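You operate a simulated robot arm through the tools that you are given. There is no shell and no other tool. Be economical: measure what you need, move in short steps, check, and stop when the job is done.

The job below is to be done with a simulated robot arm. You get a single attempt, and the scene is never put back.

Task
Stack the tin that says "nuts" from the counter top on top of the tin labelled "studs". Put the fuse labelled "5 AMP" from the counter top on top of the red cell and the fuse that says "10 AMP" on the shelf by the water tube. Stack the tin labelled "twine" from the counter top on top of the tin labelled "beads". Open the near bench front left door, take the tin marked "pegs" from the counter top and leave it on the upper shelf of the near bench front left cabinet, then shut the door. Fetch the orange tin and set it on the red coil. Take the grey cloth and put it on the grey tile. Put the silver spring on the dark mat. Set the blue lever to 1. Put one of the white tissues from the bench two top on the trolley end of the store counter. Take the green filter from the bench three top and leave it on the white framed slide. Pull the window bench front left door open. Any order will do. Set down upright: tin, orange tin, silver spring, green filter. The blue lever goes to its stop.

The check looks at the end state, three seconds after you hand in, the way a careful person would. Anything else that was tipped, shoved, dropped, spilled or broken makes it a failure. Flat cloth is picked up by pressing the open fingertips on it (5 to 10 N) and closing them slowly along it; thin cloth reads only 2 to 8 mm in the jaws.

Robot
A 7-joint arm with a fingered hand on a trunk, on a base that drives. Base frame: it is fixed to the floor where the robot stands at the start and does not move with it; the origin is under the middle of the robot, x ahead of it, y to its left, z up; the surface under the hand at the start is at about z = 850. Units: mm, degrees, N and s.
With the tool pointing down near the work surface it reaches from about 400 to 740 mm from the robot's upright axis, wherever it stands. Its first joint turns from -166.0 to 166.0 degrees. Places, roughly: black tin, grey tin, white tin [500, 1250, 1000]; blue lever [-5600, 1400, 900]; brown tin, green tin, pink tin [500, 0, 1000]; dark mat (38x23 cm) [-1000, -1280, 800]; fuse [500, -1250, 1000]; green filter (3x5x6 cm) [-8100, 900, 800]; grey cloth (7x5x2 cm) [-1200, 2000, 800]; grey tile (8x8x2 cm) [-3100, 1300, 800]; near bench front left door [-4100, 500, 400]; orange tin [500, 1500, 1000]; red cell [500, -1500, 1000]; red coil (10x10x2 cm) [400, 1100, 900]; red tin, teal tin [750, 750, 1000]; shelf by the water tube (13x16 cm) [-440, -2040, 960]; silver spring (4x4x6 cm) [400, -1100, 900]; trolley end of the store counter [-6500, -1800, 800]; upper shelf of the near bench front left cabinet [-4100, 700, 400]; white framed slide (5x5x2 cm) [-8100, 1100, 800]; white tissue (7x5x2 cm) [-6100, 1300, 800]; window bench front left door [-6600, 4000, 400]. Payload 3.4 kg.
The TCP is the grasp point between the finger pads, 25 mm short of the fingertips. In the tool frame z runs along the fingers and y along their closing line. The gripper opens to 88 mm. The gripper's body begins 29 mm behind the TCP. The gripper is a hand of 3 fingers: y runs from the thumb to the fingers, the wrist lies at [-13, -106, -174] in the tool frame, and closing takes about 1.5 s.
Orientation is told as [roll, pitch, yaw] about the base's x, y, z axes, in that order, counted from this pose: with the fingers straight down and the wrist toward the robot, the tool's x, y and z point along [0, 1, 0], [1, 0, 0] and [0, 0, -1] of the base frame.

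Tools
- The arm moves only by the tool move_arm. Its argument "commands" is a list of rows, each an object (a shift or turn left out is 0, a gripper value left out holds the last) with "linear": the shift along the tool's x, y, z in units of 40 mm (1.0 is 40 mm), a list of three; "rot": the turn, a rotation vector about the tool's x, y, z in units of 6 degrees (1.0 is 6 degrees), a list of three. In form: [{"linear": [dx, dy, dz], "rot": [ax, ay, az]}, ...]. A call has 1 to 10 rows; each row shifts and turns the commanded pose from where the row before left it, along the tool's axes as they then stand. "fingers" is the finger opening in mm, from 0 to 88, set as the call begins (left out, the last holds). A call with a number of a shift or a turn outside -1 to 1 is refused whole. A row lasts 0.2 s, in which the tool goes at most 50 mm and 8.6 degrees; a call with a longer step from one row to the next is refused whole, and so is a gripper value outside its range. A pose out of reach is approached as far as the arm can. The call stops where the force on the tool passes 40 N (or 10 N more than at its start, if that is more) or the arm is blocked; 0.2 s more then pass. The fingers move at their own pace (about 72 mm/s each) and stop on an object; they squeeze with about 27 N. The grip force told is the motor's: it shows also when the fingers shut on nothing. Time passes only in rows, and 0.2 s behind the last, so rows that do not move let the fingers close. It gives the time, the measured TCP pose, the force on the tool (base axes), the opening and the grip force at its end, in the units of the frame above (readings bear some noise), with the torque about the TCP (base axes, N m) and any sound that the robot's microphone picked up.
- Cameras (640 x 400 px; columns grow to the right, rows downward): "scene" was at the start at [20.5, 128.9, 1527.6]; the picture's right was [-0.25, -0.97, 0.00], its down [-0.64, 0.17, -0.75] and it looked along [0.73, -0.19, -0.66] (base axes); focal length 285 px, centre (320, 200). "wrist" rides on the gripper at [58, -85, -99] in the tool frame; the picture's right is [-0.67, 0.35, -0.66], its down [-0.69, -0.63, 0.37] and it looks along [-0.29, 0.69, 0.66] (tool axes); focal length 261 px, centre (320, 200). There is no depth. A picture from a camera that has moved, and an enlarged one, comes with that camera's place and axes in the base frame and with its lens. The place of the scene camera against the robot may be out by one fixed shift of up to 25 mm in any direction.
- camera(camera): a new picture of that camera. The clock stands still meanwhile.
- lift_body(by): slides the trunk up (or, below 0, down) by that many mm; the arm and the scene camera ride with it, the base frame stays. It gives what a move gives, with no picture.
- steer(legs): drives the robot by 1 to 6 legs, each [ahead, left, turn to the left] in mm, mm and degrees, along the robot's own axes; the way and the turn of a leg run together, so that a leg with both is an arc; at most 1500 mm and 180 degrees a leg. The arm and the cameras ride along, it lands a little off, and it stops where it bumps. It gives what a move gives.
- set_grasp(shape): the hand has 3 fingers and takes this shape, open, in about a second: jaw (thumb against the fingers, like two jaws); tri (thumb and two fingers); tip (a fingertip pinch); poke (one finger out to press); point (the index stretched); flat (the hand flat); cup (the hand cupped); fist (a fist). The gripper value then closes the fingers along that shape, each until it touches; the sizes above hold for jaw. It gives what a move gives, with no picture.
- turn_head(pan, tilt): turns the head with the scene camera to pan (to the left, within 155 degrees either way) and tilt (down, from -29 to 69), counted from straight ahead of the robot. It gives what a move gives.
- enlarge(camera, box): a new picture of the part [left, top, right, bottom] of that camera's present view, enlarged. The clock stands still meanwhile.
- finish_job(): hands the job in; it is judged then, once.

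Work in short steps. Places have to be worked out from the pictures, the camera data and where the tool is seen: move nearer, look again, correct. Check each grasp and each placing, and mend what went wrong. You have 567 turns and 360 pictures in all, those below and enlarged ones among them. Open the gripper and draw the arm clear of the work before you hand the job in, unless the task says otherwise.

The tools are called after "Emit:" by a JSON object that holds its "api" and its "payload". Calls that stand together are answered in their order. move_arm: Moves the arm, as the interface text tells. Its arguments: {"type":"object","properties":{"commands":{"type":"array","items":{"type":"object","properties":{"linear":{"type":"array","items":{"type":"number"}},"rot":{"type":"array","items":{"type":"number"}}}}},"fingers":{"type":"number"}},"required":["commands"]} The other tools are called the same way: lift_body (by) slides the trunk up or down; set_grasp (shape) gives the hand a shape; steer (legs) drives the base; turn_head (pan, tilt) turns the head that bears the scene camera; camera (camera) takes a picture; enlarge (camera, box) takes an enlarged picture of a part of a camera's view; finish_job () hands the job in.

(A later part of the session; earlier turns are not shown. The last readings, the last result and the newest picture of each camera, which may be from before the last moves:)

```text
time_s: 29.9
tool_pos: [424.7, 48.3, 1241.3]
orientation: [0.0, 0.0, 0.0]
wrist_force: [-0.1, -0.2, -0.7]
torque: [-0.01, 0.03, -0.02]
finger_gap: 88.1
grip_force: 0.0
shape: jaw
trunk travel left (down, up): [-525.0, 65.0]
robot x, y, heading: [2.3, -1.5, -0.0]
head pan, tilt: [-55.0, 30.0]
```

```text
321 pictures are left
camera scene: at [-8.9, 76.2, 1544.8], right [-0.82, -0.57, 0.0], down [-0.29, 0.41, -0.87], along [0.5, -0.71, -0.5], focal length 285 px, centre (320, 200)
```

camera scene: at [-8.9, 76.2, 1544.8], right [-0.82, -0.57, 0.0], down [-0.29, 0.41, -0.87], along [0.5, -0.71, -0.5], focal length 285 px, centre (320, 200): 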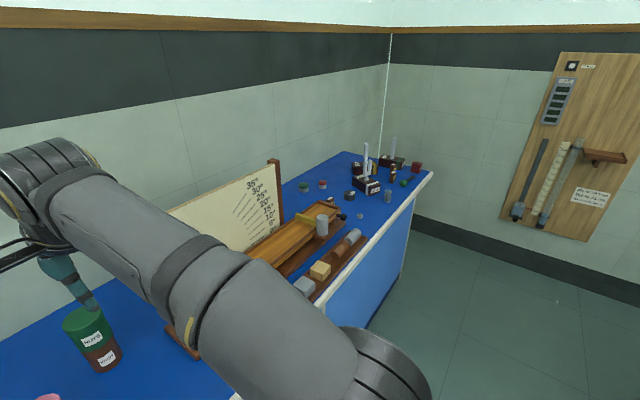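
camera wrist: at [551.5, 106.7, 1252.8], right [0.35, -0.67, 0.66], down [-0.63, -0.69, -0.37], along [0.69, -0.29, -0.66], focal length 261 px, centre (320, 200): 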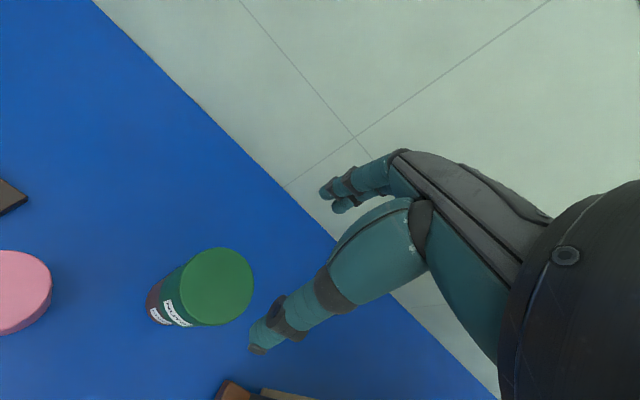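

The counter runs on to the right; the wall board with the small shelf is at the far right. I drive right 1200 mm.

Emit:
{"api": "steer", "payload": {"legs": [[0, -1200, 0]]}}

Emit:
{"api": "turn_head", "payload": {"pan": -5, "tilt": 48}}

Emit:
{"api": "camera", "payload": {"camera": "scene"}}

Emit:
{"api": "camera", "payload": {"camera": "wrist"}}

```text
time_s: 35.9
tool_pos: [422.9, -1135.2, 1241.8]
orientation: [-0.1, 0.0, -0.2]
wrist_force: [0.2, 0.6, 0.3]
torque: [0.01, 0.03, 0.02]
finger_gap: 87.9
grip_force: 0.2
shape: jaw
trunk travel left (down, up): [-525.0, 65.0]
robot x, y, heading: [0.1, -1185.1, -0.0]
head pan, tilt: [-55.0, 30.0]
```

```text
time_s: 37.0
tool_pos: [424.3, -1135.0, 1241.3]
orientation: [0.0, 0.0, -0.2]
wrist_force: [-0.2, 0.5, -1.3]
torque: [0.05, -0.04, 0.0]
finger_gap: 88.0
grip_force: 0.1
shape: jaw
trunk travel left (down, up): [-525.0, 65.0]
robot x, y, heading: [-0.8, -1182.2, 0.1]
head pan, tilt: [-5.0, 48.0]
```

```text
320 pictures are left
camera scene: at [16.2, -1039.3, 1518.0], right [-0.09, -1.0, 0.0], down [-0.74, 0.07, -0.67], along [0.67, -0.06, -0.74], focal length 285 px, centre (320, 200)
```

scene: 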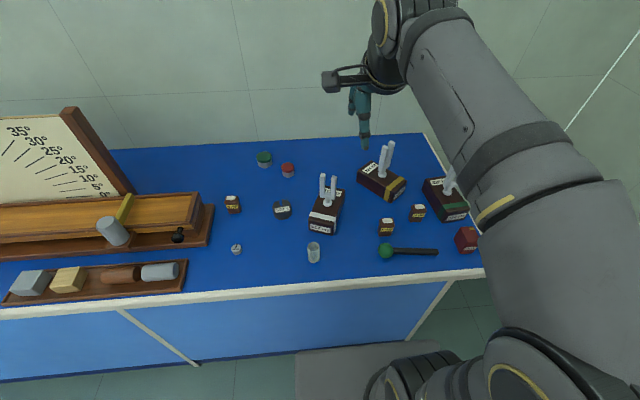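

```text
319 pictures are left
camera wrist: at [338.6, -1077.5, 1341.0], right [0.35, -0.67, 0.66], down [-0.63, -0.68, -0.37], along [0.69, -0.29, -0.66], focal length 261 px, centre (320, 200)
```

wrist: 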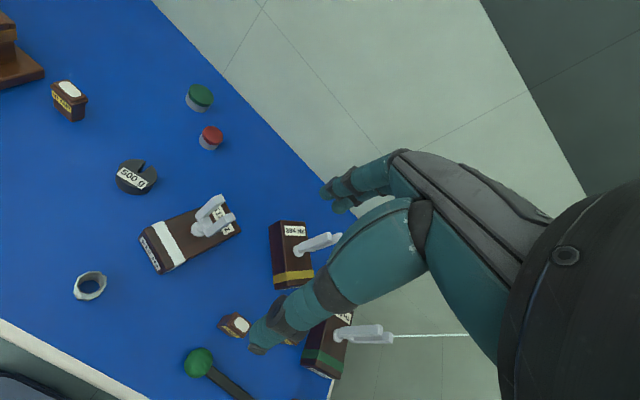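

I enlarge to read the fuses and identify the spring and red cell.

Emit:
{"api": "enlarge", "payload": {"camera": "scene", "box": [280, 190, 490, 280]}}

Emit:
{"api": "enlarge", "payload": {"camera": "scene", "box": [200, 140, 340, 270]}}

Emit:
{"api": "enlarge", "payload": {"camera": "scene", "box": [370, 190, 490, 280]}}

```text
3.05 times, centred on (385, 235) of scene
camera zoom: at [16.2, -1039.3, 1518.0], right [-0.09, -1.0, 0.0], down [-0.74, 0.07, -0.67], along [0.67, -0.06, -0.74], focal length 867 px, centre (122, 93)
```

zoom: 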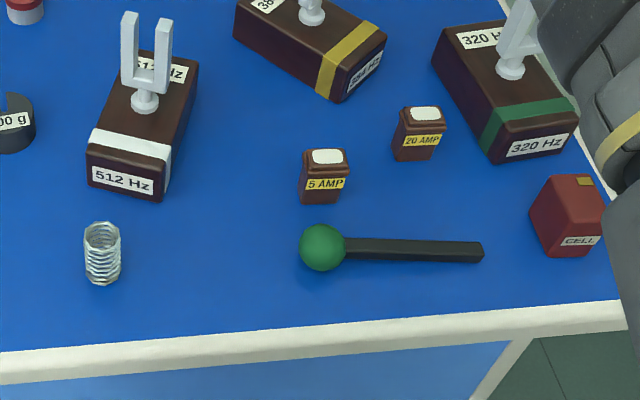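

```text
3.08 times, centred on (270, 205) of scene
camera zoom: at [16.2, -1039.3, 1518.0], right [-0.09, -1.0, 0.0], down [-0.74, 0.07, -0.67], along [0.67, -0.06, -0.74], focal length 876 px, centre (474, 185)
```

zoom: 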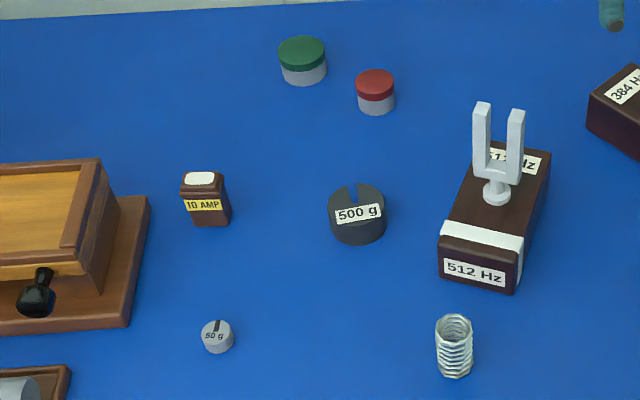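

```text
4.44 times, centred on (430, 235) of scene
camera zoom: at [16.2, -1039.3, 1518.0], right [-0.09, -1.0, 0.0], down [-0.74, 0.07, -0.67], along [0.67, -0.06, -0.74], focal length 1265 px, centre (-169, 44)
```

zoom: 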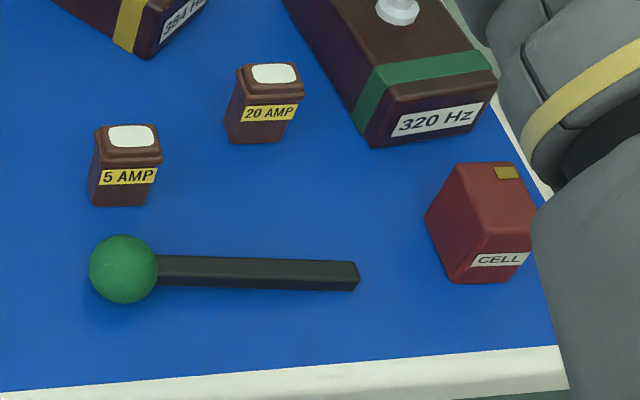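

5 AMP fuse is near (460,-1262), red cell near (388,-1450), spring and 10 AMP fuse to the left. I move the hand over the 5 AMP fuse at z≈1090 to see it with the wrist camera.

Emit:
{"api": "move_arm", "payload": {"commands": [{"linear": [-0.8, 0.1, 0.7]}, {"linear": [-0.8, 0.1, 0.8]}, {"linear": [-0.8, 0.1, 0.8]}, {"linear": [-0.5, 0, 0.8]}, {"linear": [0, 0, 0.7]}, {"linear": [0, 0, 0]}]}}

Emit:
{"api": "camera", "payload": {"camera": "wrist"}}

Emit:
{"api": "camera", "payload": {"camera": "scene"}}

```text
time_s: 38.5
tool_pos: [436.1, -1251.7, 1093.0]
orientation: [0.0, 0.0, -0.2]
wrist_force: [0.3, 0.9, 0.2]
torque: [-0.01, 0.0, 0.02]
finger_gap: 87.8
grip_force: 0.1
shape: jaw
trunk travel left (down, up): [-525.0, 65.0]
robot x, y, heading: [-2.9, -1183.2, -0.1]
head pan, tilt: [-5.0, 48.0]
```

```text
315 pictures are left
camera wrist: at [351.4, -1193.7, 1191.7], right [0.35, -0.67, 0.66], down [-0.63, -0.68, -0.37], along [0.69, -0.29, -0.66], focal length 261 px, centre (320, 200)
```

wrist: 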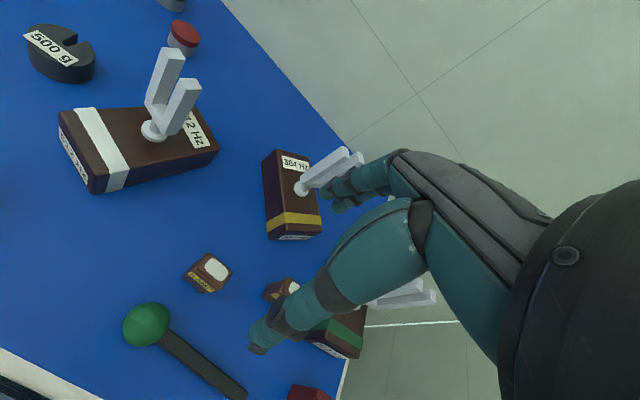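

```text
314 pictures are left
camera scene: at [16.2, -1039.2, 1518.0], right [-0.09, -1.0, 0.0], down [-0.74, 0.07, -0.67], along [0.67, -0.06, -0.74], focal length 285 px, centre (320, 200)
```

scene: 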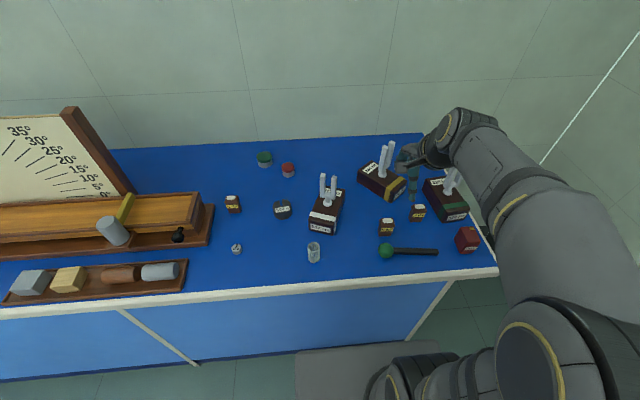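

Emit:
{"api": "enlarge", "payload": {"camera": "wrist", "box": [170, 240, 330, 400]}}

```text
2.50 times, centred on (250, 320) of wrist
camera zoom: at [351.4, -1193.7, 1191.7], right [0.35, -0.67, 0.66], down [-0.63, -0.68, -0.37], along [0.69, -0.29, -0.66], focal length 652 px, centre (495, -100)
```

zoom: 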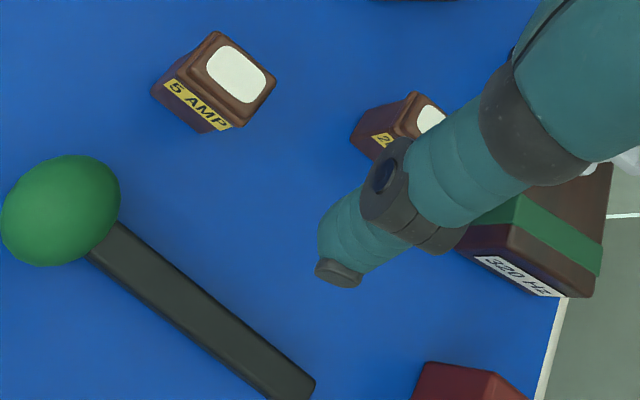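

The fuse's centre is at about (461,-1252), 24 mm deep and 33 wide, top ≈ 893. The mallet's ball is close behind the thumb side, so I use a 55 mm opening and go above it first.

Emit:
{"api": "move_arm", "payload": {"commands": [{"linear": [0, 0.3, 0.7]}, {"linear": [0, 0.3, 0.8]}, {"linear": [0, 0, 0.8]}, {"linear": [0, 0, 0.8]}, {"linear": [0, 0, 0.7]}, {"linear": [0, 0, 0]}, {"linear": [0, 0, 0]}], "fingers": 55}}

Emit:
{"api": "camera", "payload": {"camera": "wrist"}}

Emit:
{"api": "enlarge", "payload": {"camera": "scene", "box": [340, 180, 440, 270]}}

```text
time_s: 40.0
tool_pos: [457.9, -1252.1, 937.6]
orientation: [0.0, 0.0, -0.1]
wrist_force: [-0.1, -0.5, -0.5]
torque: [0.01, -0.01, -0.01]
finger_gap: 55.3
grip_force: 0.0
shape: jaw
trunk travel left (down, up): [-525.0, 65.0]
robot x, y, heading: [-4.2, -1181.2, -0.0]
head pan, tilt: [-5.0, 48.0]
```

```text
312 pictures are left
camera wrist: at [373.3, -1194.5, 1036.4], right [0.35, -0.67, 0.66], down [-0.63, -0.68, -0.37], along [0.69, -0.29, -0.66], focal length 261 px, centre (320, 200)
```

wrist: 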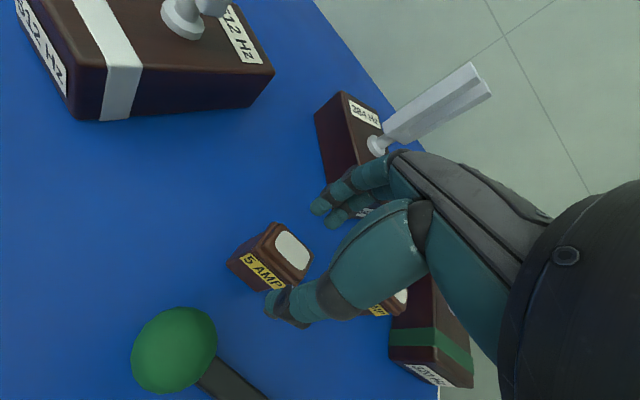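

```text
4.44 times, centred on (390, 225) of scene
camera zoom: at [16.1, -1039.3, 1518.0], right [-0.09, -1.0, 0.0], down [-0.74, 0.07, -0.67], along [0.67, -0.06, -0.74], focal length 1265 px, centre (9, 89)
```

zoom: 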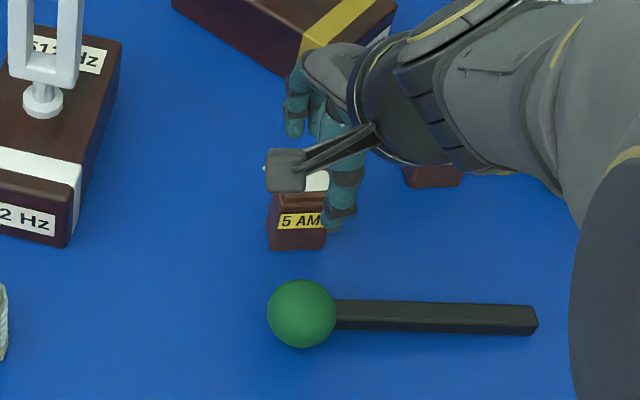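

Refined fuse centre ≈ (464,-1255). I descend to z≈881.

Emit:
{"api": "move_arm", "payload": {"commands": [{"linear": [-0.06, 0.15, 0.5]}, {"linear": [0, 0, 0.5]}, {"linear": [0, 0, 0.4]}, {"linear": [0, 0, 0]}]}}

Emit:
{"api": "camera", "payload": {"camera": "wrist"}}

Emit:
{"api": "enlarge", "payload": {"camera": "scene", "box": [340, 180, 440, 270]}}

```text
time_s: 41.0
tool_pos: [465.2, -1255.2, 881.8]
orientation: [0.0, 0.0, -0.3]
wrist_force: [-0.7, -0.8, -1.3]
torque: [0.0, 0.02, 0.01]
finger_gap: 55.5
grip_force: 0.0
shape: jaw
trunk travel left (down, up): [-525.0, 65.0]
robot x, y, heading: [-1.9, -1181.4, -0.1]
head pan, tilt: [-5.0, 48.0]
```

```text
310 pictures are left
camera wrist: at [379.7, -1197.6, 981.7], right [0.35, -0.67, 0.66], down [-0.63, -0.68, -0.37], along [0.69, -0.29, -0.66], focal length 261 px, centre (320, 200)
```

wrist: 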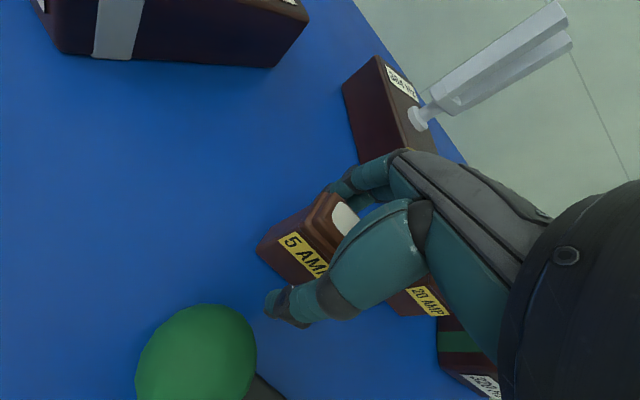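

```text
4.44 times, centred on (390, 225) of scene
camera zoom: at [16.3, -1039.3, 1518.0], right [-0.09, -1.0, 0.0], down [-0.74, 0.07, -0.67], along [0.67, -0.06, -0.74], focal length 1265 px, centre (9, 89)
```

zoom: 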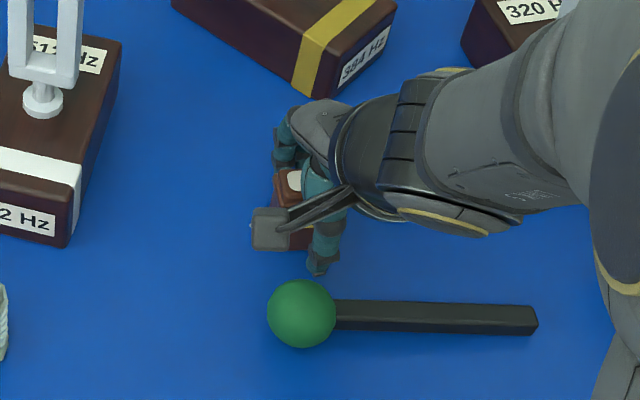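

Straddling the fuse. I close.

Emit:
{"api": "move_arm", "payload": {"commands": [{"linear": [0, 0, 0]}, {"linear": [0, 0, 0]}, {"linear": [0, 0, 0]}, {"linear": [0, 0, 0]}, {"linear": [0, 0, 0]}, {"linear": [0, 0, 0]}, {"linear": [0, 0, 0]}, {"linear": [0, 0, 0]}], "fingers": 0}}

Emit:
{"api": "camera", "payload": {"camera": "wrist"}}

```text
time_s: 42.9
tool_pos: [464.8, -1256.3, 882.3]
orientation: [0.0, 0.0, -0.3]
wrist_force: [1.0, -0.6, -0.1]
torque: [0.02, -0.03, 0.0]
finger_gap: 16.4
grip_force: 27.1
shape: jaw
trunk travel left (down, up): [-525.0, 65.0]
robot x, y, heading: [-5.0, -1180.2, -0.1]
head pan, tilt: [-5.0, 48.0]
```

```text
308 pictures are left
camera wrist: at [379.7, -1197.6, 981.9], right [0.35, -0.67, 0.66], down [-0.63, -0.68, -0.37], along [0.69, -0.29, -0.66], focal length 261 px, centre (320, 200)
```

wrist: 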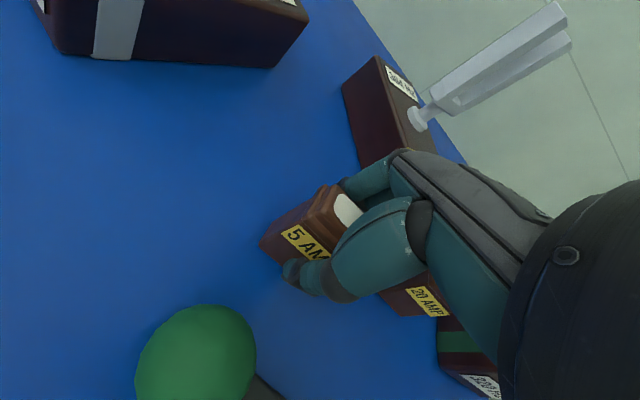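

Fuse gripped (16 mm). I lift to z≈1030 and move toward the red cell to see it.

Emit:
{"api": "move_arm", "payload": {"commands": [{"linear": [0, 0, -0.9]}, {"linear": [0, 0, -0.9]}, {"linear": [0, 0, -0.9]}, {"linear": [0, 0, -1]}, {"linear": [-0.8, -0.4, 0]}, {"linear": [-0.8, -0.5, 0]}, {"linear": [-0.8, -0.5, 0]}, {"linear": [-0.8, -0.5, 0]}, {"linear": [0, 0, 0]}]}}

Emit:
{"api": "camera", "payload": {"camera": "wrist"}}

Emit:
{"api": "camera", "payload": {"camera": "scene"}}

```text
time_s: 44.9
tool_pos: [388.3, -1384.4, 1030.2]
orientation: [0.1, -0.1, -0.1]
wrist_force: [0.2, -0.8, -0.3]
torque: [-0.01, 0.01, -0.01]
finger_gap: 16.7
grip_force: 26.4
shape: jaw
trunk travel left (down, up): [-525.0, 65.0]
robot x, y, heading: [0.5, -1183.5, 0.0]
head pan, tilt: [-5.0, 48.0]
```

```text
307 pictures are left
camera wrist: at [302.7, -1325.1, 1129.4], right [0.35, -0.67, 0.66], down [-0.63, -0.68, -0.37], along [0.69, -0.29, -0.66], focal length 261 px, centre (320, 200)
```

wrist: 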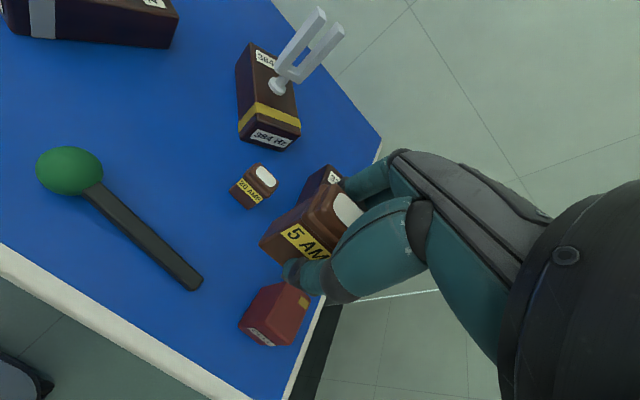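

```text
306 pictures are left
camera scene: at [16.2, -1039.3, 1518.0], right [-0.09, -1.0, 0.0], down [-0.74, 0.07, -0.67], along [0.67, -0.06, -0.74], focal length 285 px, centre (320, 200)
```

scene: 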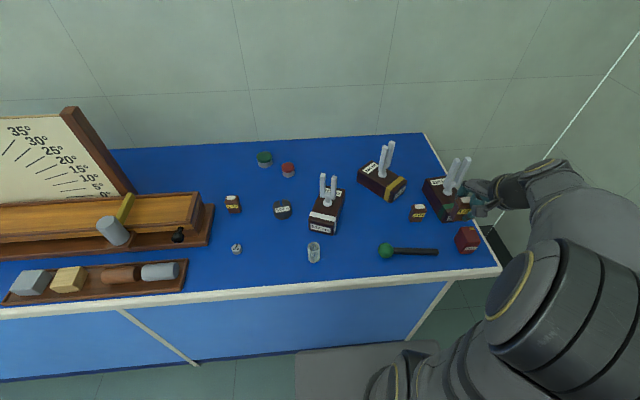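

Emit:
{"api": "enlarge", "payload": {"camera": "wrist", "box": [220, 170, 340, 370]}}

Emit:
{"api": "enlarge", "payload": {"camera": "scene", "box": [420, 180, 520, 270]}}

```text
2.00 times, centred on (280, 270) of wrist
camera zoom: at [302.7, -1325.1, 1129.4], right [0.35, -0.67, 0.66], down [-0.63, -0.68, -0.37], along [0.69, -0.29, -0.66], focal length 521 px, centre (400, 60)
```

zoom: 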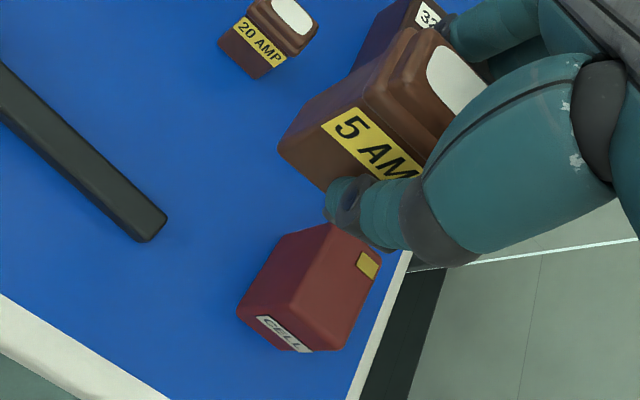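

```text
4.44 times, centred on (470, 225) of scene
camera zoom: at [16.2, -1039.3, 1518.0], right [-0.09, -1.0, 0.0], down [-0.74, 0.07, -0.67], along [0.67, -0.06, -0.74], focal length 1265 px, centre (-347, 89)
```

zoom: 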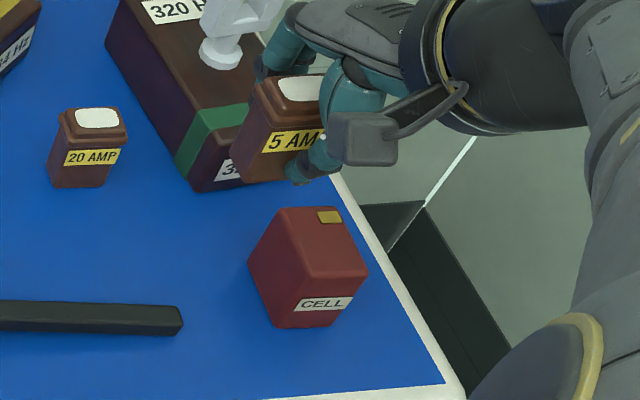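

Cell: x 376–423, y −1435…−1470, top ≈ 902, brass terminal at far right corner. I aim the fuse at (391,-1452), so TCP (391,-1456), going first to z≈960.

Emit:
{"api": "move_arm", "payload": {"commands": [{"linear": [-0.6, 0, 0.1]}, {"linear": [-0.6, 0.07, 0.2]}, {"linear": [-0.6, 0, 0.5]}, {"linear": [0, 0, 0.5]}, {"linear": [0, 0, 0.45]}, {"linear": [0, 0, 0]}]}}

Emit:
{"api": "camera", "payload": {"camera": "wrist"}}

Emit:
{"api": "enlarge", "payload": {"camera": "scene", "box": [420, 180, 520, 270]}}

```text
time_s: 46.2
tool_pos: [392.0, -1456.5, 959.3]
orientation: [0.1, 0.0, -0.1]
wrist_force: [0.3, -0.1, -0.9]
torque: [0.02, 0.02, 0.0]
finger_gap: 16.6
grip_force: 26.9
shape: jaw
trunk travel left (down, up): [-525.0, 65.0]
robot x, y, heading: [-3.2, -1179.1, -0.5]
head pan, tilt: [-5.0, 48.0]
```

```text
303 pictures are left
camera wrist: at [306.5, -1397.8, 1058.1], right [0.35, -0.67, 0.66], down [-0.63, -0.68, -0.37], along [0.69, -0.29, -0.66], focal length 261 px, centre (320, 200)
```

wrist: 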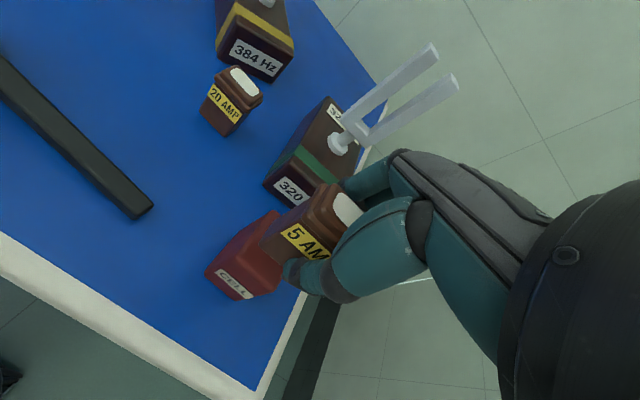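

```text
4.44 times, centred on (470, 225) of scene
camera zoom: at [16.3, -1039.4, 1518.0], right [-0.09, -1.0, 0.0], down [-0.74, 0.07, -0.67], along [0.67, -0.06, -0.74], focal length 1265 px, centre (-347, 89)
```

zoom: 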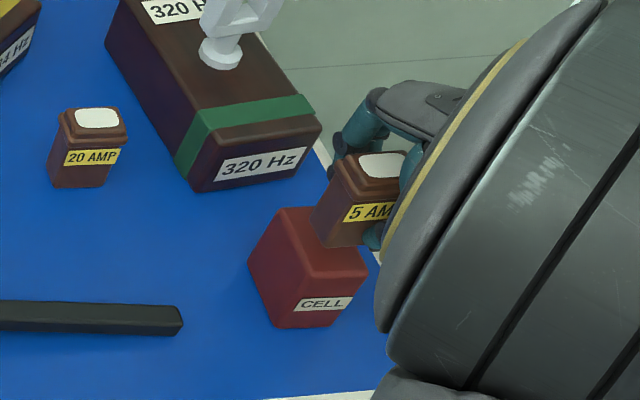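

Left edges are about flush (−1434.5); I shift 1.6 mm right and lower to about 937, then finer.

Emit:
{"api": "move_arm", "payload": {"commands": [{"linear": [-0.04, 0, 0.3]}, {"linear": [0, 0, 0.25]}, {"linear": [0, 0, 0]}]}}

Emit:
{"api": "move_arm", "payload": {"commands": [{"linear": [0, 0, 0.07]}, {"linear": [0, 0, 0]}]}}

```text
time_s: 47.0
tool_pos: [392.5, -1456.6, 939.2]
orientation: [-0.1, -0.2, -0.2]
wrist_force: [0.7, -1.3, 15.5]
torque: [0.02, -0.05, -0.01]
finger_gap: 17.2
grip_force: 27.2
shape: jaw
trunk travel left (down, up): [-525.0, 65.0]
robot x, y, heading: [-3.9, -1181.3, -0.3]
head pan, tilt: [-5.0, 48.0]
```

```text
time_s: 47.6
tool_pos: [392.8, -1455.2, 937.3]
orientation: [-0.2, -0.2, -0.2]
wrist_force: [2.0, -2.7, 35.4]
torque: [-0.02, -0.09, -0.02]
finger_gap: 18.3
grip_force: 27.4
shape: jaw
trunk travel left (down, up): [-525.0, 65.0]
robot x, y, heading: [-3.9, -1184.7, -0.4]
head pan, tilt: [-5.0, 48.0]
```

Contact reached (35 N, a bit much). I ease up 4 mm.

Emit:
{"api": "move_arm", "payload": {"commands": [{"linear": [0, 0, -0.1]}, {"linear": [0, 0, 0]}]}}

Emit:
{"api": "enlarge", "payload": {"camera": "scene", "box": [420, 180, 520, 270]}}

Emit:
{"api": "camera", "payload": {"camera": "wrist"}}

```text
time_s: 48.2
tool_pos: [392.5, -1455.7, 938.7]
orientation: [0.0, 0.1, -0.2]
wrist_force: [2.8, -4.0, 17.1]
torque: [-0.09, -0.12, -0.04]
finger_gap: 18.6
grip_force: 28.0
shape: jaw
trunk travel left (down, up): [-525.0, 65.0]
robot x, y, heading: [-3.1, -1181.8, -0.0]
head pan, tilt: [-5.0, 48.0]
```

```text
4.44 times, centred on (470, 225) of scene
camera zoom: at [15.5, -1039.1, 1517.8], right [-0.09, -1.0, 0.0], down [-0.74, 0.07, -0.67], along [0.67, -0.06, -0.74], focal length 1265 px, centre (-347, 89)
```

zoom: 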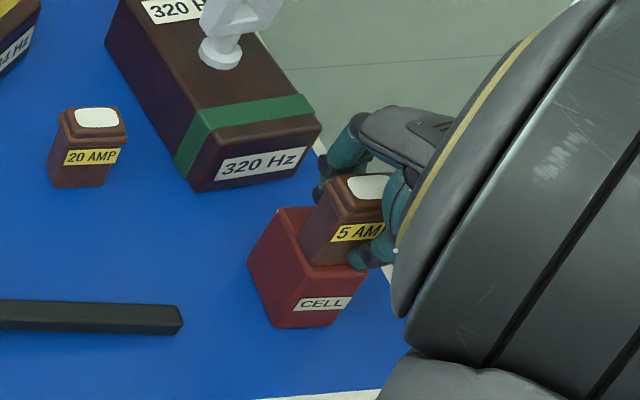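

```text
300 pictures are left
camera wrist: at [306.6, -1397.7, 1037.7], right [0.35, -0.67, 0.66], down [-0.63, -0.68, -0.37], along [0.69, -0.29, -0.66], focal length 261 px, centre (320, 200)
```

wrist: 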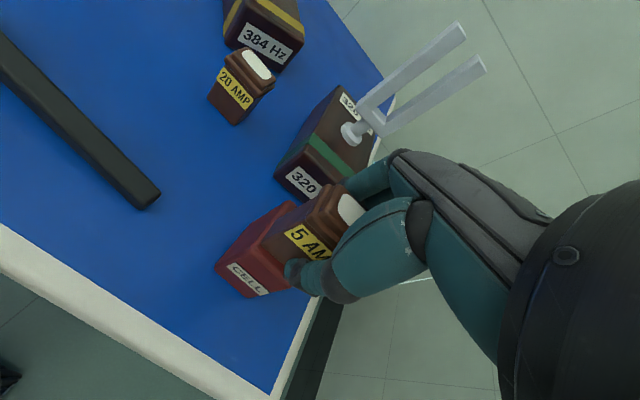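

Fuse sits on the cell. I ease another 1.5 mm and open partway.

Emit:
{"api": "move_arm", "payload": {"commands": [{"linear": [0, 0, -0.05]}, {"linear": [0, 0, 0]}]}}

Emit:
{"api": "move_arm", "payload": {"commands": [{"linear": [0, 0, 0]}, {"linear": [0, 0, 0]}, {"linear": [0, 0, 0]}, {"linear": [0, 0, 0]}, {"linear": [0, 0, 0]}], "fingers": 50}}

Emit:
{"api": "enlarge", "payload": {"camera": "scene", "box": [420, 180, 520, 270]}}

Emit:
{"api": "camera", "payload": {"camera": "wrist"}}

```text
time_s: 48.9
tool_pos: [391.7, -1453.9, 940.4]
orientation: [0.1, 0.1, -0.1]
wrist_force: [0.0, -0.3, 0.0]
torque: [0.02, 0.04, -0.01]
finger_gap: 17.6
grip_force: 27.0
shape: jaw
trunk travel left (down, up): [-525.0, 65.0]
robot x, y, heading: [-3.3, -1180.7, -0.2]
head pan, tilt: [-5.0, 48.0]
```

```text
time_s: 50.0
tool_pos: [392.0, -1455.7, 940.5]
orientation: [0.0, 0.0, -0.2]
wrist_force: [-0.4, 0.2, 0.5]
torque: [0.03, -0.01, -0.02]
finger_gap: 49.5
grip_force: 0.0
shape: jaw
trunk travel left (down, up): [-525.0, 65.0]
robot x, y, heading: [-3.5, -1182.7, -0.2]
head pan, tilt: [-5.0, 48.0]
```

```text
4.44 times, centred on (470, 225) of scene
camera zoom: at [16.2, -1039.3, 1518.0], right [-0.09, -1.0, 0.0], down [-0.74, 0.07, -0.67], along [0.67, -0.06, -0.74], focal length 1265 px, centre (-347, 89)
```

zoom: 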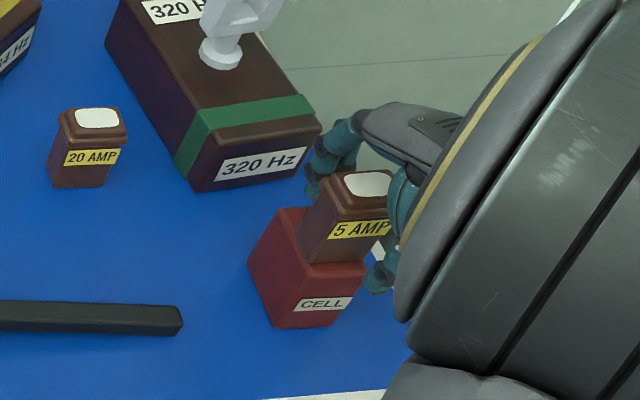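

```text
298 pictures are left
camera wrist: at [306.9, -1397.5, 1040.5], right [0.35, -0.67, 0.66], down [-0.63, -0.68, -0.37], along [0.69, -0.29, -0.66], focal length 261 px, centre (320, 200)
```

wrist: 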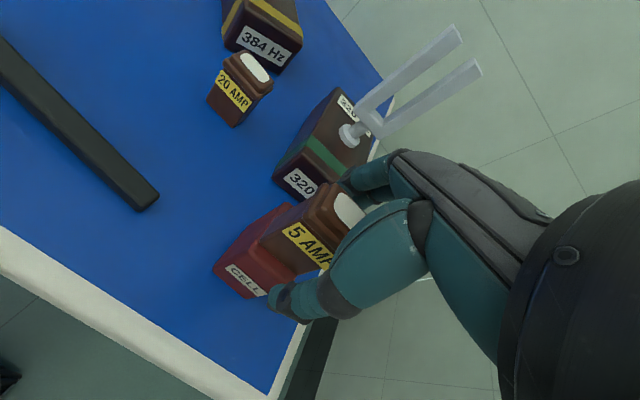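

Fuse stands on the cell. I raise gently, then check.

Emit:
{"api": "move_arm", "payload": {"commands": [{"linear": [0, 0, -0.2]}, {"linear": [0, 0, -0.4]}, {"linear": [0, 0, -0.6]}, {"linear": [0, 0, -0.9]}, {"linear": [0, 0, -0.9]}, {"linear": [0, 0, -0.9]}, {"linear": [0, 0, 0]}]}}

Emit:
{"api": "camera", "payload": {"camera": "wrist"}}

Emit:
{"api": "camera", "payload": {"camera": "scene"}}

```text
time_s: 51.6
tool_pos: [390.8, -1456.4, 1096.2]
orientation: [0.0, 0.0, -0.3]
wrist_force: [0.2, 0.9, 0.0]
torque: [-0.02, 0.01, -0.04]
finger_gap: 49.9
grip_force: 0.1
shape: jaw
trunk travel left (down, up): [-525.0, 65.0]
robot x, y, heading: [-3.0, -1182.0, -0.3]
head pan, tilt: [-5.0, 48.0]
```

```text
297 pictures are left
camera wrist: at [307.1, -1397.4, 1195.3], right [0.35, -0.67, 0.66], down [-0.63, -0.68, -0.37], along [0.69, -0.29, -0.66], focal length 261 px, centre (320, 200)
```

wrist: 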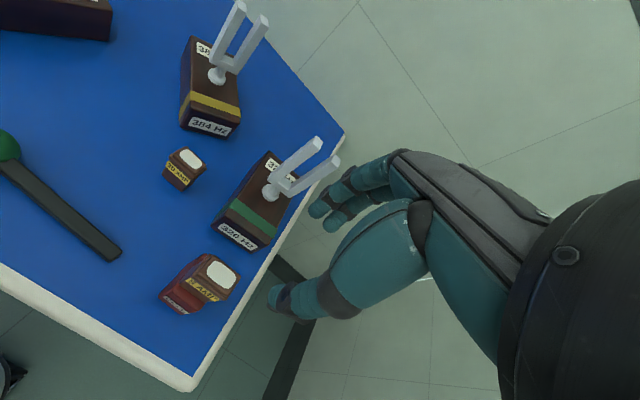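

```text
296 pictures are left
camera scene: at [16.2, -1039.3, 1518.0], right [-0.09, -1.0, 0.0], down [-0.74, 0.07, -0.67], along [0.67, -0.06, -0.74], focal length 285 px, centre (320, 200)
```

scene: 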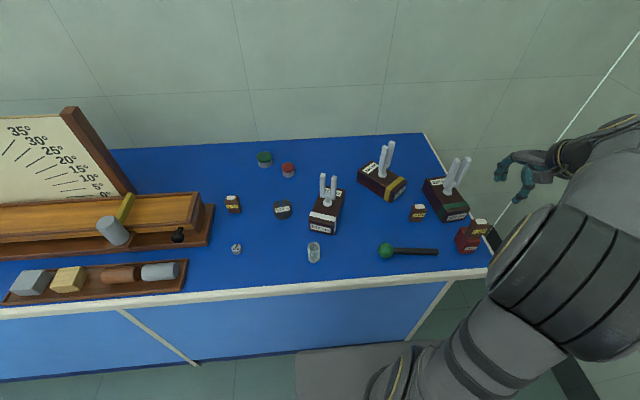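

The 5 AMP fuse stands on the red cell. Next the 10 AMP fuse near (585,-806): I bring the hand to the front of the robot, higher, and drive left 330 mm.

Emit:
{"api": "move_arm", "payload": {"commands": [{"linear": [0.5, 0, -0.8]}, {"linear": [0.9, 0.1, -0.8]}, {"linear": [0.9, 0.1, -0.8]}, {"linear": [0.9, 0.1, -0.4]}, {"linear": [0.9, 0.1, 0]}, {"linear": [0.9, 0.1, 0]}, {"linear": [0.9, 0.1, 0]}, {"linear": [0.9, 0.1, 0]}, {"linear": [0, 0, 0]}], "fingers": 55}}

Emit:
{"api": "steer", "payload": {"legs": [[0, 330, 0]]}}

Emit:
{"api": "camera", "payload": {"camera": "scene"}}

Emit:
{"api": "camera", "payload": {"camera": "wrist"}}

```text
time_s: 53.6
tool_pos: [417.9, -1182.2, 1205.9]
orientation: [0.0, 0.1, -0.2]
wrist_force: [1.6, 0.2, 0.4]
torque: [0.0, -0.02, -0.01]
finger_gap: 54.6
grip_force: 0.2
shape: jaw
trunk travel left (down, up): [-525.0, 65.0]
robot x, y, heading: [-0.3, -1184.4, -0.2]
head pan, tilt: [-5.0, 48.0]
```

```text
time_s: 55.8
tool_pos: [418.4, -855.3, 1206.9]
orientation: [0.0, 0.0, -0.2]
wrist_force: [0.3, 0.2, -0.5]
torque: [-0.05, 0.01, -0.03]
finger_gap: 54.6
grip_force: 0.1
shape: jaw
trunk travel left (down, up): [-525.0, 65.0]
robot x, y, heading: [-4.6, -854.0, 0.1]
head pan, tilt: [-5.0, 48.0]
```

```text
295 pictures are left
camera scene: at [17.4, -711.2, 1517.9], right [-0.09, -1.0, 0.0], down [-0.74, 0.07, -0.67], along [0.67, -0.06, -0.74], focal length 285 px, centre (320, 200)
```

scene: 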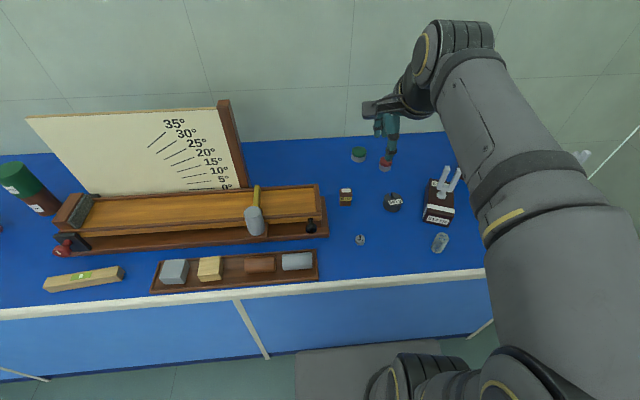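

```text
294 pictures are left
camera wrist: at [334.8, -797.0, 1305.7], right [0.35, -0.67, 0.66], down [-0.63, -0.68, -0.37], along [0.69, -0.29, -0.66], focal length 261 px, centre (320, 200)
```

wrist: 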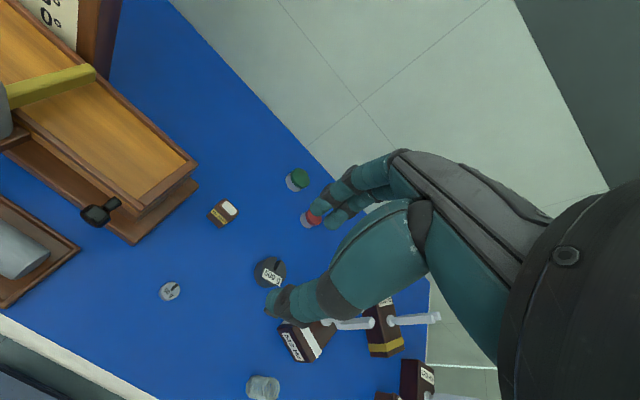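

10 AMP fuse at about (575,-830). I approach for a closer wrist view.

Emit:
{"api": "move_arm", "payload": {"commands": [{"linear": [0.15, 0.8, 0.7]}, {"linear": [0.15, 0.8, 0.8]}, {"linear": [0.15, 0.8, 0.8]}, {"linear": [0.15, 0.8, 0.8]}, {"linear": [0, 0.2, 0.7]}, {"linear": [0, 0, 0]}]}}

Emit:
{"api": "enlarge", "payload": {"camera": "wrist", "box": [160, 120, 360, 320]}}

```text
time_s: 57.2
tool_pos: [553.5, -833.2, 1055.2]
orientation: [0.1, 0.0, -0.2]
wrist_force: [0.1, 0.1, -0.3]
torque: [0.03, -0.01, -0.02]
finger_gap: 54.8
grip_force: 0.1
shape: jaw
trunk travel left (down, up): [-525.0, 65.0]
robot x, y, heading: [-2.1, -856.7, -0.2]
head pan, tilt: [-5.0, 48.0]
```

```text
2.00 times, centred on (260, 220) of wrist
camera zoom: at [468.9, -775.1, 1153.9], right [0.35, -0.67, 0.66], down [-0.63, -0.68, -0.37], along [0.69, -0.29, -0.66], focal length 521 px, centre (440, 160)
```

zoom: 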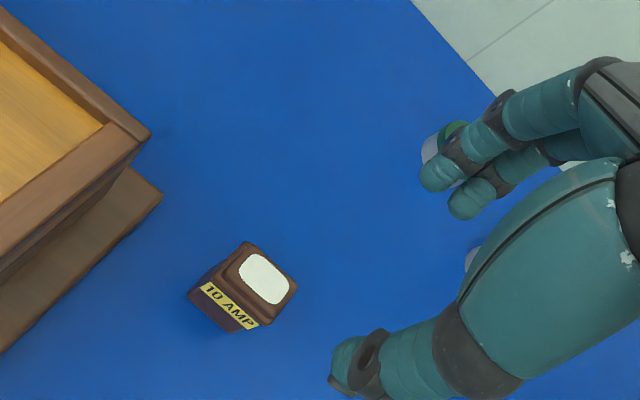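

Fuse centre ≈ (580.5,-832.5). I move above and descend to z≈882.

Emit:
{"api": "move_arm", "payload": {"commands": [{"linear": [0, 0.35, 0.5]}, {"linear": [0.01, 0.33, 0.8]}, {"linear": [0, 0, 0.8]}, {"linear": [0, 0, 0.8]}, {"linear": [0, 0, 0]}]}}

Emit:
{"api": "enlarge", "payload": {"camera": "wrist", "box": [200, 140, 360, 340]}}

```text
time_s: 58.4
tool_pos: [584.2, -832.2, 938.5]
orientation: [-0.1, 0.1, -0.2]
wrist_force: [-0.7, 0.5, 0.9]
torque: [0.0, -0.01, 0.01]
finger_gap: 54.4
grip_force: 0.1
shape: jaw
trunk travel left (down, up): [-525.0, 65.0]
robot x, y, heading: [0.1, -854.7, -0.1]
head pan, tilt: [-5.0, 48.0]
```

```text
2.00 times, centred on (280, 240) of wrist
camera zoom: at [498.9, -773.6, 1037.5], right [0.35, -0.67, 0.66], down [-0.63, -0.68, -0.37], along [0.69, -0.29, -0.66], focal length 521 px, centre (400, 120)
```

zoom: 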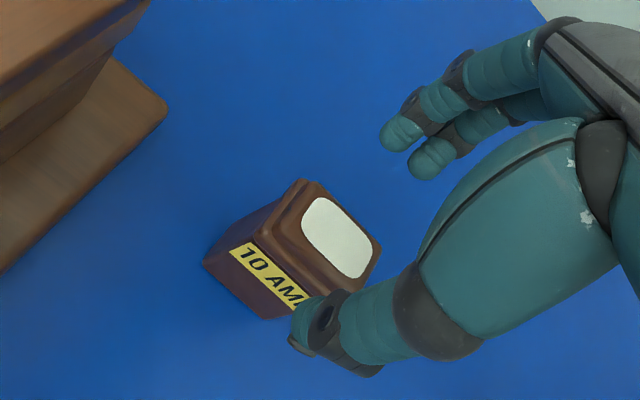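

Well aligned. I descend and close.

Emit:
{"api": "move_arm", "payload": {"commands": [{"linear": [0, 0, 0.5]}, {"linear": [0, 0, 0.5]}, {"linear": [0, 0, 0.4]}, {"linear": [0, 0, 0]}]}}

Emit:
{"api": "move_arm", "payload": {"commands": [{"linear": [0, 0, 0]}, {"linear": [0, 0, 0]}, {"linear": [0, 0, 0]}, {"linear": [0, 0, 0]}, {"linear": [0, 0, 0]}, {"linear": [0, 0, 0]}, {"linear": [0, 0, 0]}, {"linear": [0, 0, 0]}], "fingers": 0}}

Emit:
{"api": "move_arm", "payload": {"commands": [{"linear": [0, 0, -0.8]}, {"linear": [0, 0, -0.9]}, {"linear": [0, -0.4, -0.9]}, {"linear": [0, -0.7, -0.9]}, {"linear": [0, -0.9, -0.9]}, {"linear": [0, -0.9, -0.9]}, {"linear": [0, -0.9, -0.9]}, {"linear": [0, 0, 0]}]}}

Emit:
{"api": "camera", "payload": {"camera": "wrist"}}

```text
time_s: 59.4
tool_pos: [583.9, -832.4, 882.5]
orientation: [0.0, -0.1, -0.2]
wrist_force: [-0.4, 0.6, -0.5]
torque: [-0.01, -0.02, -0.01]
finger_gap: 54.6
grip_force: 0.0
shape: jaw
trunk travel left (down, up): [-525.0, 65.0]
robot x, y, heading: [-1.1, -852.6, -0.1]
head pan, tilt: [-5.0, 48.0]
```

```text
time_s: 61.2
tool_pos: [584.1, -831.6, 882.9]
orientation: [0.1, 0.0, -0.2]
wrist_force: [-0.6, 0.4, -0.1]
torque: [0.0, -0.01, -0.01]
finger_gap: 16.9
grip_force: 27.5
shape: jaw
trunk travel left (down, up): [-525.0, 65.0]
robot x, y, heading: [-0.8, -855.2, -0.2]
head pan, tilt: [-5.0, 48.0]
```

```text
refused: row 5 steps farther than a row can; nothing moved
```

```text
291 pictures are left
camera wrist: at [498.5, -773.9, 981.5], right [0.35, -0.67, 0.66], down [-0.63, -0.68, -0.37], along [0.69, -0.29, -0.66], focal length 261 px, centre (320, 200)
```

wrist: 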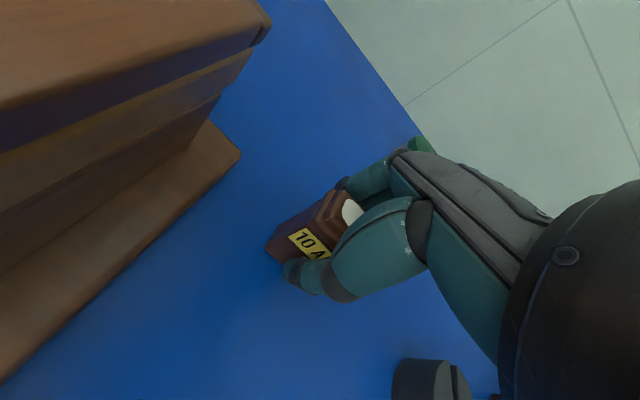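

Gripped at 16.9 mm. I lift and retract (steps within the limit).

Emit:
{"api": "move_arm", "payload": {"commands": [{"linear": [0, 0, -0.8]}, {"linear": [0, 0, -0.9]}, {"linear": [0, 0, -1]}, {"linear": [0, -0.4, -1]}, {"linear": [0, -0.8, -0.9]}, {"linear": [0, -0.8, -0.9]}, {"linear": [0, -0.8, -0.9]}, {"linear": [0, -0.9, -0.7]}, {"linear": [0, -0.4, 0]}, {"linear": [0, 0, 0]}]}}

Emit:
{"api": "turn_head", "payload": {"pan": -75, "tilt": 20}}

Emit:
{"api": "camera", "payload": {"camera": "scene"}}

Emit:
{"api": "camera", "payload": {"camera": "wrist"}}

```text
time_s: 63.4
tool_pos: [419.5, -832.0, 1164.6]
orientation: [0.1, 0.1, -0.2]
wrist_force: [-0.1, 0.1, -1.1]
torque: [-0.01, 0.0, 0.0]
finger_gap: 16.7
grip_force: 27.1
shape: jaw
trunk travel left (down, up): [-525.0, 65.0]
robot x, y, heading: [0.8, -854.6, -0.2]
head pan, tilt: [-5.0, 48.0]
```

```text
time_s: 64.8
tool_pos: [421.1, -832.5, 1164.7]
orientation: [0.0, 0.0, -0.2]
wrist_force: [0.1, 0.3, -0.6]
torque: [0.03, 0.01, 0.03]
finger_gap: 16.6
grip_force: 26.9
shape: jaw
trunk travel left (down, up): [-525.0, 65.0]
robot x, y, heading: [-1.6, -855.3, 0.0]
head pan, tilt: [-75.0, 20.0]
```

```text
290 pictures are left
camera scene: at [-37.2, -794.6, 1560.8], right [-0.97, -0.26, 0.0], down [-0.09, 0.33, -0.94], along [0.24, -0.91, -0.34], focal length 285 px, centre (320, 200)
```

scene: 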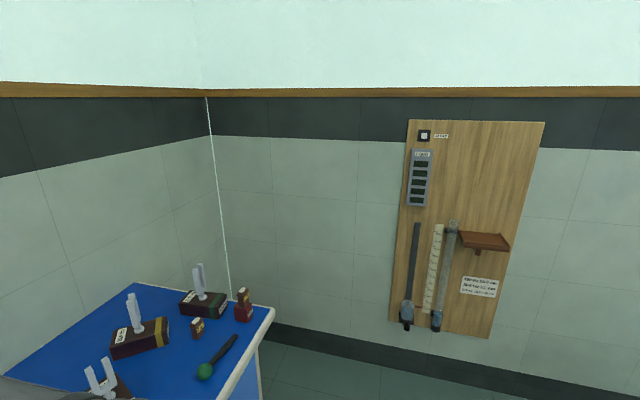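

```text
289 pictures are left
camera wrist: at [335.2, -774.1, 1264.3], right [0.35, -0.67, 0.66], down [-0.63, -0.68, -0.37], along [0.69, -0.29, -0.66], focal length 261 px, centre (320, 200)
```

wrist: 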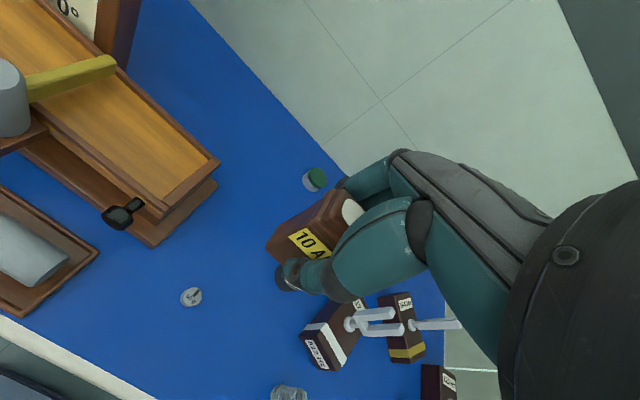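

The shelf board is on the far right wall. Before backing up I look behind to the right.

Emit:
{"api": "turn_head", "payload": {"pan": -140, "tilt": 30}}

Emit:
{"api": "camera", "payload": {"camera": "scene"}}

Emit:
{"api": "turn_head", "payload": {"pan": 150, "tilt": 20}}

Emit:
{"api": "camera", "payload": {"camera": "scene"}}

```text
time_s: 66.2
tool_pos: [419.7, -832.9, 1163.7]
orientation: [0.0, 0.0, -0.2]
wrist_force: [0.1, -0.2, 0.6]
torque: [0.01, -0.03, 0.03]
finger_gap: 16.7
grip_force: 26.9
shape: jaw
trunk travel left (down, up): [-525.0, 65.0]
robot x, y, heading: [-2.5, -855.0, -0.3]
head pan, tilt: [-140.0, 30.0]
```

```text
288 pictures are left
camera scene: at [-130.5, -762.5, 1544.8], right [-0.64, 0.77, 0.0], down [0.38, 0.32, -0.87], along [-0.67, -0.55, -0.5], focal length 285 px, centre (320, 200)
```

scene: 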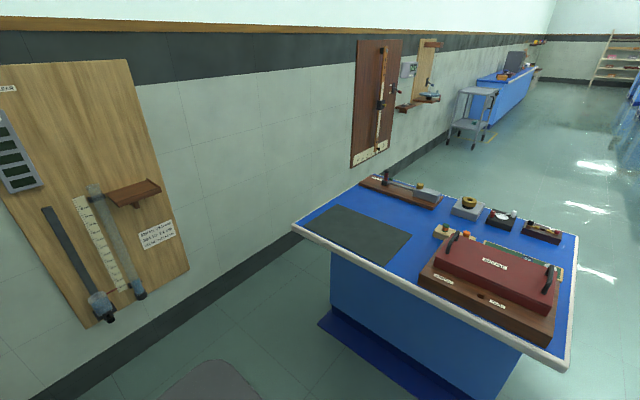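

```text
time_s: 70.2
tool_pos: [421.0, -832.9, 1165.6]
orientation: [0.0, 0.0, -0.2]
wrist_force: [0.1, -0.5, -0.1]
torque: [0.0, -0.04, 0.02]
finger_gap: 16.6
grip_force: 27.6
shape: jaw
trunk travel left (down, up): [-525.0, 65.0]
robot x, y, heading: [2.2, -856.8, -0.1]
head pan, tilt: [150.0, 20.0]
```

```text
287 pictures are left
camera scene: at [-141.5, -657.7, 1560.9], right [0.5, 0.86, 0.0], down [0.3, -0.17, -0.94], along [-0.81, 0.47, -0.34], focal length 285 px, centre (320, 200)
```

scene: 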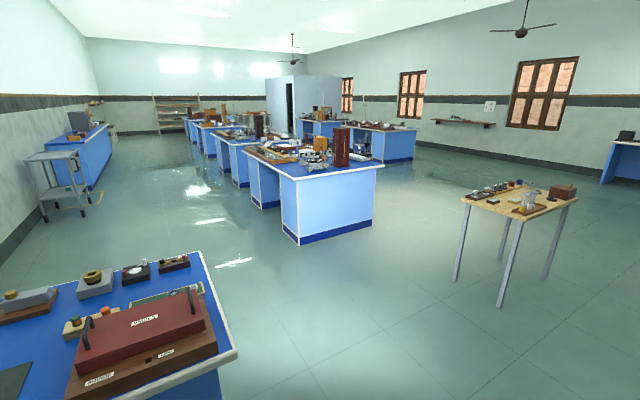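

The bench with the dark mat has its near edge at x≈−855, so there is an aisle. I back up 350 mm, turn right 90° and go ahead toward the wall shelf.

Emit:
{"api": "steer", "payload": {"legs": [[-350, 0, 0], [0, 0, -90], [550, -90, 0]]}}

Emit:
{"api": "turn_head", "payload": {"pan": -10, "tilt": 40}}

Emit:
{"api": "camera", "payload": {"camera": "scene"}}

Emit:
{"api": "camera", "payload": {"camera": "wrist"}}

```text
time_s: 79.0
tool_pos: [-399.0, -1825.7, 1165.0]
orientation: [-0.1, -0.1, -88.9]
wrist_force: [-0.1, 1.3, -1.1]
torque: [-0.02, -0.01, 0.0]
finger_gap: 16.4
grip_force: 27.0
shape: jaw
trunk travel left (down, up): [-525.0, 65.0]
robot x, y, heading: [-433.3, -1401.7, -88.8]
head pan, tilt: [150.0, 20.0]
```

```text
time_s: 81.5
tool_pos: [-399.8, -1825.9, 1166.1]
orientation: [0.0, 0.0, -88.9]
wrist_force: [0.2, 0.7, 0.2]
torque: [0.01, 0.01, 0.02]
finger_gap: 16.8
grip_force: 27.2
shape: jaw
trunk travel left (down, up): [-525.0, 65.0]
robot x, y, heading: [-429.4, -1405.6, -89.0]
head pan, tilt: [-10.0, 40.0]
```

```text
286 pictures are left
camera scene: at [-288.6, -1433.8, 1529.5], right [-0.99, 0.15, 0.0], down [0.1, 0.64, -0.77], along [-0.12, -0.76, -0.64], focal length 285 px, centre (320, 200)
```

scene: 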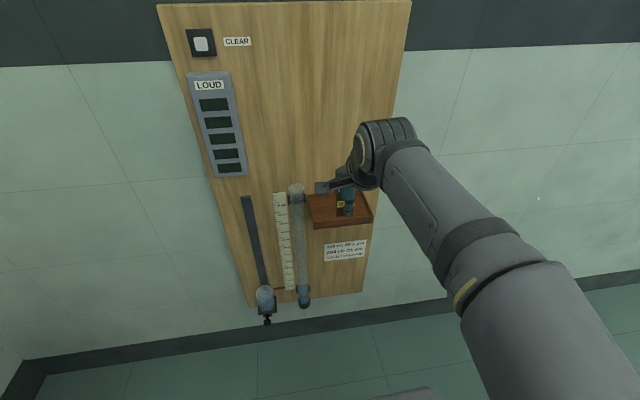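

```text
285 pictures are left
camera wrist: at [-342.9, -1739.5, 1264.3], right [-0.66, -0.36, 0.66], down [-0.7, 0.62, -0.37], along [-0.27, -0.7, -0.66], focal length 261 px, centre (320, 200)
```

wrist: 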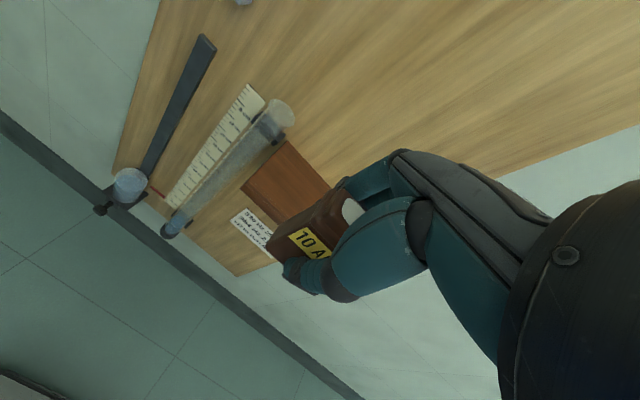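

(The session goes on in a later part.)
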